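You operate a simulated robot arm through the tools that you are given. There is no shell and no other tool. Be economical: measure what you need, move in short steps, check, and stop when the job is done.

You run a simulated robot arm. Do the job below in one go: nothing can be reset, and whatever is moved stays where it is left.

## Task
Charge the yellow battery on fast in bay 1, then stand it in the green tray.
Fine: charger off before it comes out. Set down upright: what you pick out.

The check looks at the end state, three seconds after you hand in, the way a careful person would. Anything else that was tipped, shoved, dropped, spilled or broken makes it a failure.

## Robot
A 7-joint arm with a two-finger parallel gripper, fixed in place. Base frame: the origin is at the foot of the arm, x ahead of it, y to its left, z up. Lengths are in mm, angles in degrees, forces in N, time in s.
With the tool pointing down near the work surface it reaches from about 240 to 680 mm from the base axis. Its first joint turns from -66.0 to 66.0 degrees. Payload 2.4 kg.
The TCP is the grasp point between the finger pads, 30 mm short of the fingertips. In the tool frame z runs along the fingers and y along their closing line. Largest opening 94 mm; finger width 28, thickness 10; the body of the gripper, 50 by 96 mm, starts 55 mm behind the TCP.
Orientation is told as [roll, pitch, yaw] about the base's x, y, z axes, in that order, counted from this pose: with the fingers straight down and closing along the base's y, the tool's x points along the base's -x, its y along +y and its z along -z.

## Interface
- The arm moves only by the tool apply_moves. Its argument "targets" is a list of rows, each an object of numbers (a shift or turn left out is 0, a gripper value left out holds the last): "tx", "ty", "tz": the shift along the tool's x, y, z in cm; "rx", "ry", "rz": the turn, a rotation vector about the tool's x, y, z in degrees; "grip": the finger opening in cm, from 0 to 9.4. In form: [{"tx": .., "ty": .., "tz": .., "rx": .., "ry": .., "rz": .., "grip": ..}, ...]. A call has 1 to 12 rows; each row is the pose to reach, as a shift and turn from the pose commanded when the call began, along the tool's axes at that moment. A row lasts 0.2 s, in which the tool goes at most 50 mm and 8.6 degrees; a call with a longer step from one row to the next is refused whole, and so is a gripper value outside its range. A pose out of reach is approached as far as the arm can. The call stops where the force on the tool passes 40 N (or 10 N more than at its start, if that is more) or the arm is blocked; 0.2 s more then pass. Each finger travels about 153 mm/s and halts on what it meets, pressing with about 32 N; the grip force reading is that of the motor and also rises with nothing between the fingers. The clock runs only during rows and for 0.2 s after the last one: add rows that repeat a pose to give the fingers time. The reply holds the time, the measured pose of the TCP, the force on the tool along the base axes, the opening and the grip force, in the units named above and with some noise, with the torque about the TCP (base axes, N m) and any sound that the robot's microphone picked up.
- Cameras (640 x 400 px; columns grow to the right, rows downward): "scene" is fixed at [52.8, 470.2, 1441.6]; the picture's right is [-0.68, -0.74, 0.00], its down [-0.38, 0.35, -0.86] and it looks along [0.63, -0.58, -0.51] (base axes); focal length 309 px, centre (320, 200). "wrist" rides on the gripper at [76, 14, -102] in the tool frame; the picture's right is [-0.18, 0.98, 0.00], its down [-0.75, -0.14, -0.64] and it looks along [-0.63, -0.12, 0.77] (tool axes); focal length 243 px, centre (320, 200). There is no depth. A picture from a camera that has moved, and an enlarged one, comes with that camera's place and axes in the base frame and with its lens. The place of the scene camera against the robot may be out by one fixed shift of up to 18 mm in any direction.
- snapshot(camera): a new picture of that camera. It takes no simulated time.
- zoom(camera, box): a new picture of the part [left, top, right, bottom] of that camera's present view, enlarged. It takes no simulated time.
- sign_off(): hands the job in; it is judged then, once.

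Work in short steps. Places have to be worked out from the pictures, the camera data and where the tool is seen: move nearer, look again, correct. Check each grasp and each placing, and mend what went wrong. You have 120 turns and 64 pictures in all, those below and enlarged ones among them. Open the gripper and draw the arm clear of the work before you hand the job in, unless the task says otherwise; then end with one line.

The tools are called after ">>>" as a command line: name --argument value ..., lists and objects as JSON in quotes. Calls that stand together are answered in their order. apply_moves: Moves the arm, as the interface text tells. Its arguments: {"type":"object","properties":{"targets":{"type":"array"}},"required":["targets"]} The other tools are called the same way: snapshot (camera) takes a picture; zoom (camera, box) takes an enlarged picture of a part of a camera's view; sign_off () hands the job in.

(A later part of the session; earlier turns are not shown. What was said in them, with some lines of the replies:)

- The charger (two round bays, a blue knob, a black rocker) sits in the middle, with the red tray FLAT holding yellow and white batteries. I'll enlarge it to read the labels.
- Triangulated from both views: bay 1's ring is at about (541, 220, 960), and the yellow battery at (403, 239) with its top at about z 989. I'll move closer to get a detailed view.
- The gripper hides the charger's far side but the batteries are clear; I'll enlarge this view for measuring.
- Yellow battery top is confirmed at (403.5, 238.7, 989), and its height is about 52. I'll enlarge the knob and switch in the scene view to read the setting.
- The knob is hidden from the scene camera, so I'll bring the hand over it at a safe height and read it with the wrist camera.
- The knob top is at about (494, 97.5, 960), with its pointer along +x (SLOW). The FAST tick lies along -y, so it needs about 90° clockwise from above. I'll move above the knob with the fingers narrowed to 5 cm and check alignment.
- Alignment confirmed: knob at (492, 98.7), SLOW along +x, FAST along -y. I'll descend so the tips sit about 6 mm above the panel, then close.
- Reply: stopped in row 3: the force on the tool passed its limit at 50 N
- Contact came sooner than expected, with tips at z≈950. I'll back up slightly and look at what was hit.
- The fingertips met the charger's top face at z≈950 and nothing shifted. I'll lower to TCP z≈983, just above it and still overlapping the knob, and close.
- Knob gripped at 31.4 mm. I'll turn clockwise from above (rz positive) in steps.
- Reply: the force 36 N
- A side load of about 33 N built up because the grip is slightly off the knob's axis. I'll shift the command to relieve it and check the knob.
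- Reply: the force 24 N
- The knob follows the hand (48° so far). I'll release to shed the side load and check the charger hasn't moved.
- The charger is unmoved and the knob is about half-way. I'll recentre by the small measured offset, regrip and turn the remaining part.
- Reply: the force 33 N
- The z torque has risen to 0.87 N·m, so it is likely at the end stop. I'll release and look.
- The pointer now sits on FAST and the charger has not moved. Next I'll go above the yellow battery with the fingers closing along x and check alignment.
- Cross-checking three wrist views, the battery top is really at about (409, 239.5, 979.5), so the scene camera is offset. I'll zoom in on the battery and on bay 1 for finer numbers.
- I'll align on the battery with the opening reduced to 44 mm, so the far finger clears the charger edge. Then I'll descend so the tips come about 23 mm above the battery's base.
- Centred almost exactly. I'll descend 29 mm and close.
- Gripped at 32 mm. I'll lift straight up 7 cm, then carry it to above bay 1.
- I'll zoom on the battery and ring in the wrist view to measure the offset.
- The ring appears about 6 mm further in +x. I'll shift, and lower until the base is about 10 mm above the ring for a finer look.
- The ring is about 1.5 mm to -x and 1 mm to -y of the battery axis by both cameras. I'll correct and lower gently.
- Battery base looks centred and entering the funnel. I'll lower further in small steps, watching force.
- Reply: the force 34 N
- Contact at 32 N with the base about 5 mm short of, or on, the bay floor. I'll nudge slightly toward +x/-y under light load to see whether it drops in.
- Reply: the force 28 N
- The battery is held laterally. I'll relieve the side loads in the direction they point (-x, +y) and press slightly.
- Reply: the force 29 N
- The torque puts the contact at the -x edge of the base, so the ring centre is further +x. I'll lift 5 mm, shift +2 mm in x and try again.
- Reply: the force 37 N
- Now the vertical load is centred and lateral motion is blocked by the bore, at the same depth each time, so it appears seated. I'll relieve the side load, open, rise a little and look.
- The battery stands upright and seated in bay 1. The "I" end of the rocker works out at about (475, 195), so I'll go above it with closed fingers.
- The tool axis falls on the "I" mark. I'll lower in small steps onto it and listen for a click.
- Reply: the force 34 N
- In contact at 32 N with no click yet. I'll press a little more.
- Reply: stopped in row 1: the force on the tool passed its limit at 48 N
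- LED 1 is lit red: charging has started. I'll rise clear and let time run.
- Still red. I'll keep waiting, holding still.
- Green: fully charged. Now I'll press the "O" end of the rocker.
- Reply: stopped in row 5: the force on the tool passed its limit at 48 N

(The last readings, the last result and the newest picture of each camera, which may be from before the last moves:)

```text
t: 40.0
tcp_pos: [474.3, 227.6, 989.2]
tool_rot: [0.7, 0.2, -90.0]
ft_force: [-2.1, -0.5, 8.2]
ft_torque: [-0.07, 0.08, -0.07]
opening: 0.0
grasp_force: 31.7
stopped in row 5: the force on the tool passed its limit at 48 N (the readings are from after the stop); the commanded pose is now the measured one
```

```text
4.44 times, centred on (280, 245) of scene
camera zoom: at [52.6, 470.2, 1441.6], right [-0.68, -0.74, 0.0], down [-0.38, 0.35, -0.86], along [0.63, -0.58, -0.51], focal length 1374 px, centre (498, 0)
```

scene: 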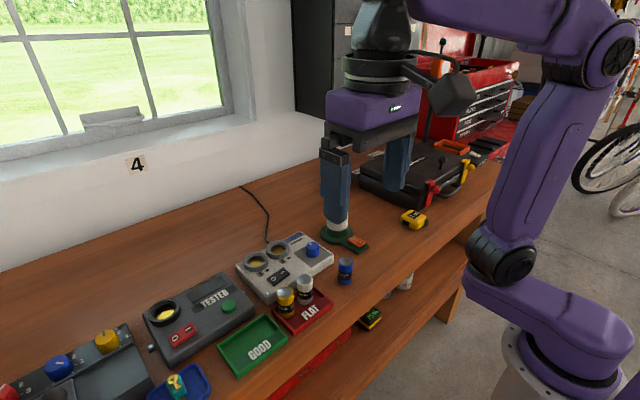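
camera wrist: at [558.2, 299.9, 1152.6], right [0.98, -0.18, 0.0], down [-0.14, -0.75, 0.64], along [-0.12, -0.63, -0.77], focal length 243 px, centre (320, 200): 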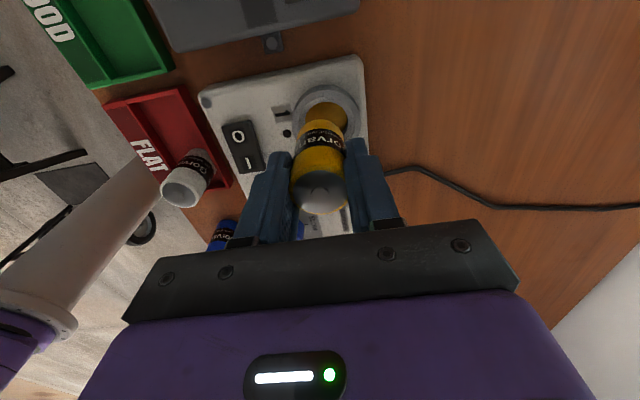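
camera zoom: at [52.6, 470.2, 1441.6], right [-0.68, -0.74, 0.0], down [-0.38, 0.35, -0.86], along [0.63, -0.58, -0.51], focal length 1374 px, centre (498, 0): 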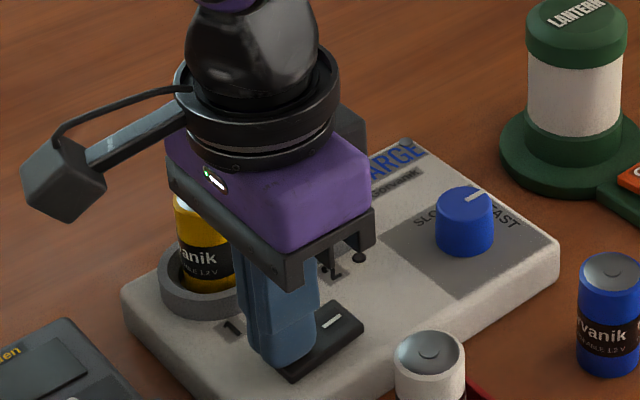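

No glow now; I'll rise, go back above the battery and confirm the LED is out before lifting it.

>>> apply_moves --targets '[{"tz": -3}, {"tz": -6}, {"tz": -7, "ty": 2.5, "tx": -0.3, "grip": 2}, {"tz": -7, "ty": 5, "tx": -0.6, "grip": 4.6}, {"tz": -7, "ty": 7.4, "tx": -0.9}, {"tz": -7, "ty": 7.4, "tx": -0.9}]'

>>> snapshot --camera "wrist"

>>> zoom --camera "wrist" --box '[240, 90, 400, 210]'

```text
t: 41.4
tcp_pos: [547.2, 217.9, 1060.1]
tool_rot: [0.5, 0.1, -90.1]
ft_force: [-0.2, 0.5, 0.3]
ft_torque: [0.0, -0.01, 0.03]
opening: 46.0
grasp_force: 0.1
```

```text
24 pictures are left
camera wrist: at [561.8, 294.1, 1163.3], right [0.98, -0.18, 0.01], down [-0.15, -0.76, 0.64], along [-0.11, -0.63, -0.77], focal length 243 px, centre (320, 200)
```

wrist: 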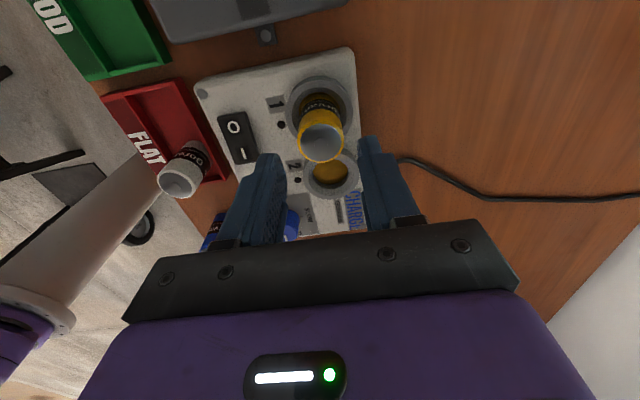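

```text
3.33 times, centred on (320, 150) of wrist
camera zoom: at [561.8, 294.1, 1163.3], right [0.98, -0.18, 0.01], down [-0.15, -0.76, 0.64], along [-0.11, -0.63, -0.77], focal length 809 px, centre (320, 367)
```

zoom: 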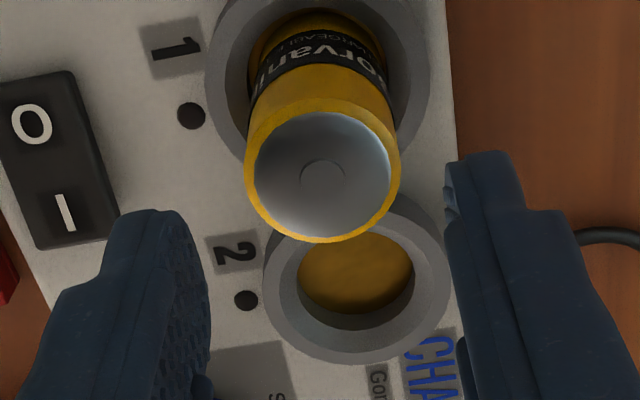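

LED is out and the charger is off. I'll descend onto the battery, grip it, and lift straight out.

>>> apply_moves --targets '[{"tz": 2, "ry": -0.4}, {"tz": 4, "ry": -0.4}, {"tz": 5.6, "ry": -0.4}, {"tz": 5.6, "ry": -0.4}, {"tz": 5.6, "ry": -0.4, "grip": 3.4}, {"tz": 5.6, "ry": -0.4, "grip": 2.5}, {"tz": 5.6, "ry": -0.4, "grip": 2.5}]'

>>> apply_moves --targets '[{"tz": -2}, {"tz": -4}, {"tz": -7}, {"tz": -7}]'

>>> snapshot --camera "wrist"

>>> zoom --camera "scene" --box '[180, 210, 360, 390]'

```text
t: 43.0
tcp_pos: [547.0, 217.5, 1003.8]
tool_rot: [0.4, -0.2, -90.0]
ft_force: [1.5, 0.8, -0.1]
ft_torque: [0.05, -0.01, 0.01]
opening: 31.9
grasp_force: 31.8
```

```text
t: 44.0
tcp_pos: [544.9, 218.8, 1075.2]
tool_rot: [0.5, -0.2, -90.0]
ft_force: [-0.5, 0.1, -0.7]
ft_torque: [0.0, 0.03, 0.0]
opening: 32.2
grasp_force: 31.6
```

```text
22 pictures are left
camera wrist: at [559.0, 295.2, 1178.0], right [0.98, -0.18, 0.01], down [-0.15, -0.75, 0.64], along [-0.11, -0.63, -0.77], focal length 243 px, centre (320, 200)
```

wrist: 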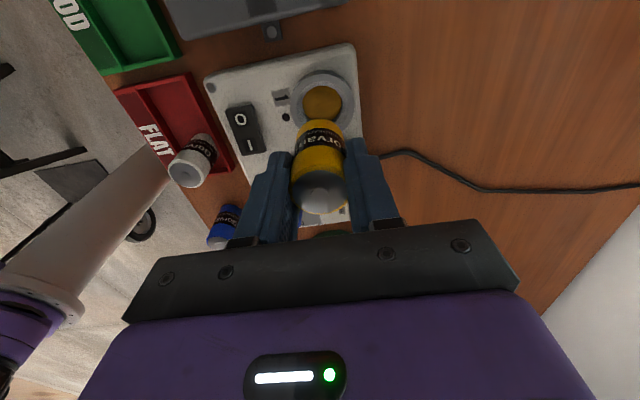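

```text
2.22 times, centred on (270, 300) of scene
camera zoom: at [52.8, 470.2, 1441.6], right [-0.68, -0.74, 0.0], down [-0.38, 0.35, -0.86], along [0.63, -0.58, -0.51], focal length 687 px, centre (431, -22)
```

zoom: 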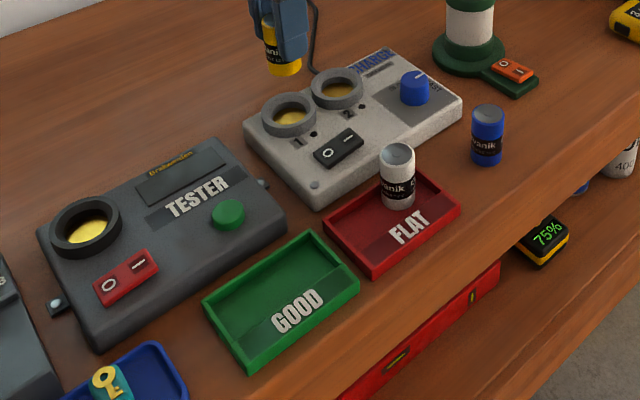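

Battery is out and bay 1 is empty. The green tray's floor centre works out at about (405, 333), so I'll carry the battery there at height and look.

>>> apply_moves --targets '[{"ty": -3.5, "tx": 2.7, "ry": -0.4}, {"ty": -7, "tx": 5.4, "ry": -0.4}, {"ty": -10.4, "tx": 8.1, "ry": -0.4}, {"ty": -13.7, "tx": 11, "ry": -0.4}, {"ty": -13.7, "tx": 11, "ry": -0.4}]'

>>> snapshot --camera "wrist"

>>> zoom --camera "scene" --box '[180, 260, 320, 390]'

```text
t: 45.2
tcp_pos: [409.7, 324.0, 1071.1]
tool_rot: [0.4, -0.7, -90.1]
ft_force: [-0.7, 0.0, -1.5]
ft_torque: [0.0, 0.01, 0.02]
opening: 31.9
grasp_force: 32.3
```

```text
20 pictures are left
camera wrist: at [424.2, 401.4, 1173.6], right [0.98, -0.18, 0.01], down [-0.15, -0.75, 0.65], along [-0.11, -0.64, -0.76], focal length 243 px, centre (320, 200)
```

wrist: 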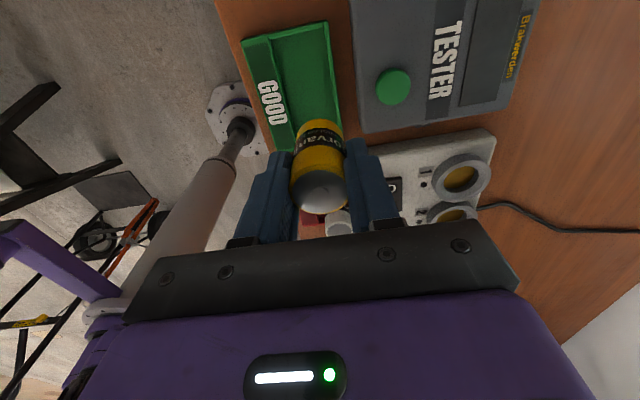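

```text
3.08 times, centred on (250, 325) of scene
camera zoom: at [52.8, 470.3, 1441.6], right [-0.68, -0.74, 0.0], down [-0.38, 0.35, -0.86], along [0.63, -0.58, -0.51], focal length 952 px, centre (535, -185)
```

zoom: 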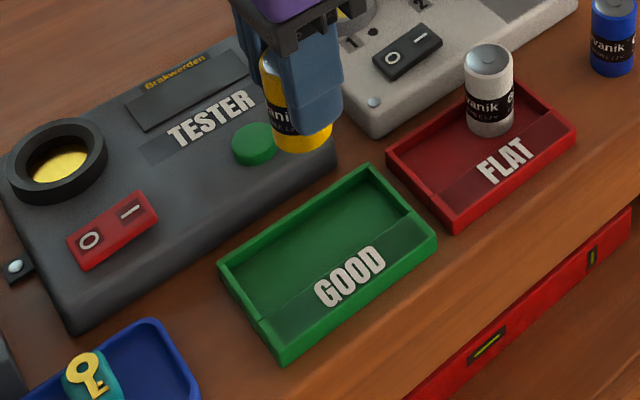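

Tray floor spans about x 380–427 and y 285–374, so I'll aim for (404, 334). I'll also take out the slight tilt and lower to about 10 mm above the floor.

>>> apply_moves --targets '[{"ty": -0.5, "tx": 1.0, "rx": 0.4, "ry": 0.7}, {"ty": -0.5, "tx": 1.0, "tz": 3, "rx": 0.4, "ry": 0.7}, {"ty": -0.5, "tx": 1.0, "tz": 6, "rx": 0.4, "ry": 0.7}, {"ty": -0.5, "tx": 1.0, "tz": 7.8, "rx": 0.4, "ry": 0.7}, {"ty": -0.5, "tx": 1.0, "tz": 7.8, "rx": 0.4, "ry": 0.7}]'

>>> zoom --camera "wrist" --box '[230, 40, 430, 230]'

>>> zoom --camera "scene" --box '[180, 260, 320, 390]'

```text
t: 46.4
tcp_pos: [407.5, 335.0, 992.8]
tool_rot: [0.1, 0.1, -90.0]
ft_force: [-0.2, 0.7, -1.8]
ft_torque: [-0.04, -0.01, 0.0]
opening: 32.0
grasp_force: 32.4
```

```text
2.11 times, centred on (330, 135) of wrist
camera zoom: at [421.7, 410.9, 1096.4], right [0.98, -0.18, 0.0], down [-0.14, -0.75, 0.64], along [-0.12, -0.63, -0.77], focal length 511 px, centre (299, 337)
```

zoom: 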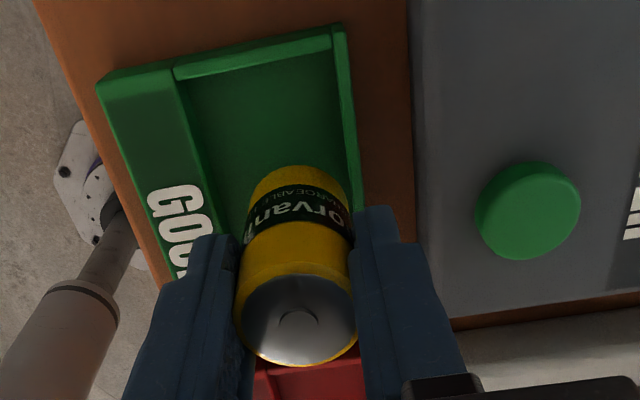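

```text
3.08 times, centred on (250, 325) of scene
camera zoom: at [52.8, 470.3, 1441.6], right [-0.68, -0.74, 0.0], down [-0.38, 0.35, -0.86], along [0.63, -0.58, -0.51], focal length 952 px, centre (535, -185)
```

zoom: 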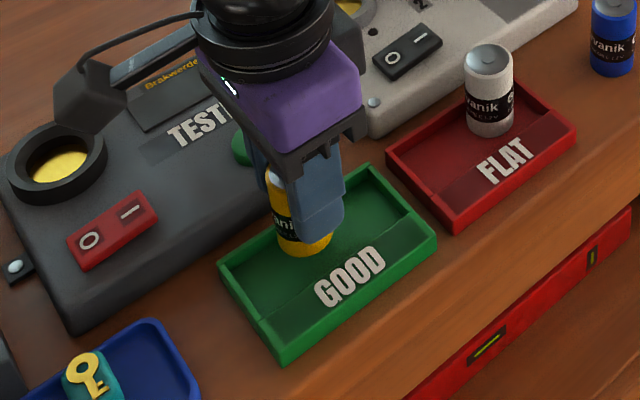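

The battery is in the tray's length range but about 4 mm near the +x wall. I'll shift -x and lower gently until the floor is felt.

>>> apply_moves --targets '[{"ty": -0.4}, {"ty": -0.4, "tz": 0.7}, {"ty": -0.4, "tz": 1.1}, {"ty": -0.4, "tz": 1.3}, {"ty": -0.4, "tz": 1.3}]'

```text
t: 47.6
tcp_pos: [402.8, 337.6, 981.0]
tool_rot: [0.2, 0.0, -90.0]
ft_force: [1.2, 0.3, -1.4]
ft_torque: [0.01, -0.04, 0.01]
opening: 31.9
grasp_force: 32.3
```

>>> apply_moves --targets '[{"tz": 0.15}, {"tz": 0.3}, {"tz": 0.3}]'

```text
t: 48.4
tcp_pos: [400.9, 336.0, 978.2]
tool_rot: [0.1, 0.1, -89.9]
ft_force: [0.5, -0.1, -1.0]
ft_torque: [0.05, 0.0, 0.0]
opening: 32.2
grasp_force: 32.2
```

Not touching yet; I'll lower a bit more.

>>> apply_moves --targets '[{"tz": 0.1}, {"tz": 0.2}, {"tz": 0.2}]'

```text
t: 49.2
tcp_pos: [402.3, 337.5, 977.3]
tool_rot: [0.3, 0.3, -90.1]
ft_force: [-3.9, -4.1, 21.7]
ft_torque: [-0.49, 0.33, 0.05]
opening: 32.0
grasp_force: 32.0
```

Floor contact at 22 N. I'll ease off 1.5 mm, check the stance, then open.

>>> apply_moves --targets '[{"tz": -0.15}, {"tz": -0.15}]'

>>> zoom --camera "wrist" --box '[230, 40, 430, 230]'

>>> zoom --camera "scene" --box '[220, 290, 300, 370]'

```text
t: 49.8
tcp_pos: [401.7, 336.9, 977.6]
tool_rot: [0.0, -0.1, -90.0]
ft_force: [-0.3, 0.1, -1.8]
ft_torque: [0.01, 0.01, -0.01]
opening: 31.9
grasp_force: 32.2
```

```text
2.11 times, centred on (330, 135) of wrist
camera zoom: at [416.2, 413.0, 1081.0], right [0.98, -0.18, 0.0], down [-0.14, -0.75, 0.64], along [-0.12, -0.63, -0.77], focal length 511 px, centre (299, 337)
```

zoom: 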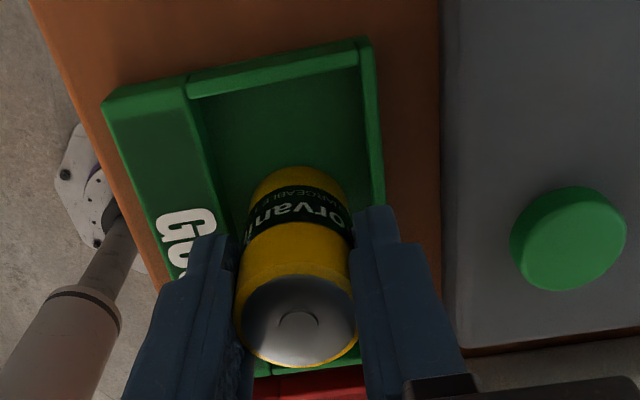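

```text
5.00 times, centred on (260, 330) of scene
camera zoom: at [52.8, 470.3, 1441.6], right [-0.68, -0.74, 0.0], down [-0.38, 0.35, -0.86], along [0.63, -0.58, -0.51], focal length 1546 px, centre (620, -450)
```

zoom: 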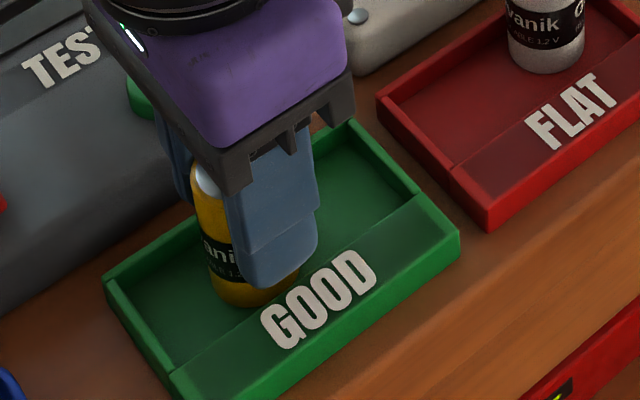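

It stands over clear tray floor, well off the walls. I'll lower 1 mm, open, and rise straight up.

>>> apply_moves --targets '[{"tz": 0.08}, {"tz": 0.08}, {"tz": 0.08, "grip": 4.2}, {"tz": 0.08, "grip": 4.4}, {"tz": 0.08, "grip": 4.4}, {"tz": -2.5}, {"tz": -6}, {"tz": -10}, {"tz": -14}, {"tz": -14}]'

>>> zoom --camera "scene" --box '[160, 210, 360, 390]'

>>> snapshot --camera "wrist"

```text
t: 52.0
tcp_pos: [401.1, 339.5, 1119.5]
tool_rot: [0.1, 0.1, -90.0]
ft_force: [-0.3, 0.2, 0.9]
ft_torque: [-0.01, 0.0, 0.02]
opening: 44.2
grasp_force: 0.1
```

```text
2.22 times, centred on (260, 300) of scene
camera zoom: at [52.8, 470.2, 1441.6], right [-0.68, -0.74, 0.0], down [-0.38, 0.35, -0.86], along [0.63, -0.58, -0.51], focal length 687 px, centre (453, -22)
```

zoom: 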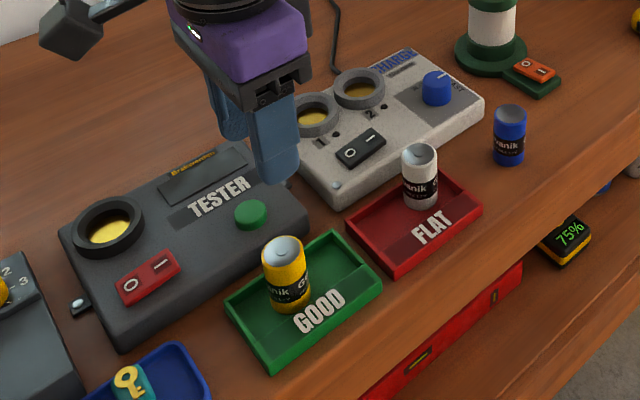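

```text
13 pictures are left
camera wrist: at [416.1, 415.6, 1222.9], right [0.98, -0.18, 0.0], down [-0.14, -0.75, 0.64], along [-0.12, -0.63, -0.77], focal length 243 px, centre (320, 200)
```

wrist: 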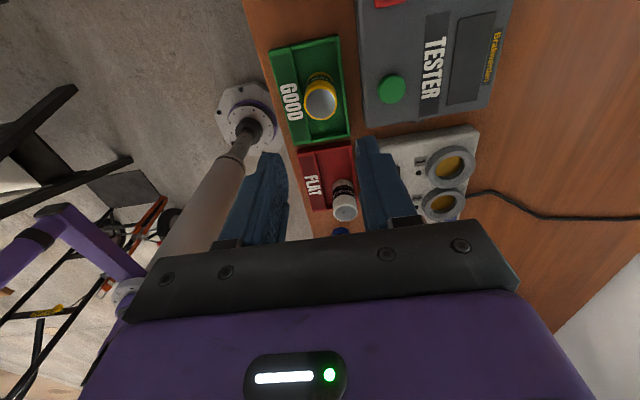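

The yellow battery stands upright in the green tray, the charger is off, and everything else is where it was. I'll raise the arm a little further with the gripper open, then hand in.

>>> apply_moves --targets '[{"tz": -4, "grip": 9}, {"tz": -8}, {"tz": -12}, {"tz": -12}]'

>>> sign_off

```text
t: 53.0
tcp_pos: [401.5, 336.9, 1239.1]
tool_rot: [0.2, 0.1, -90.1]
ft_force: [0.7, 0.2, 0.6]
ft_torque: [-0.04, 0.02, 0.01]
opening: 89.7
grasp_force: 0.0
```

```text
The job is handed in.
```

The yellow battery was charged on FAST in bay 1 until its light turned green, lifted out after the charger was switched off, and now stands upright in the green tray; the knob is still set to FAST.
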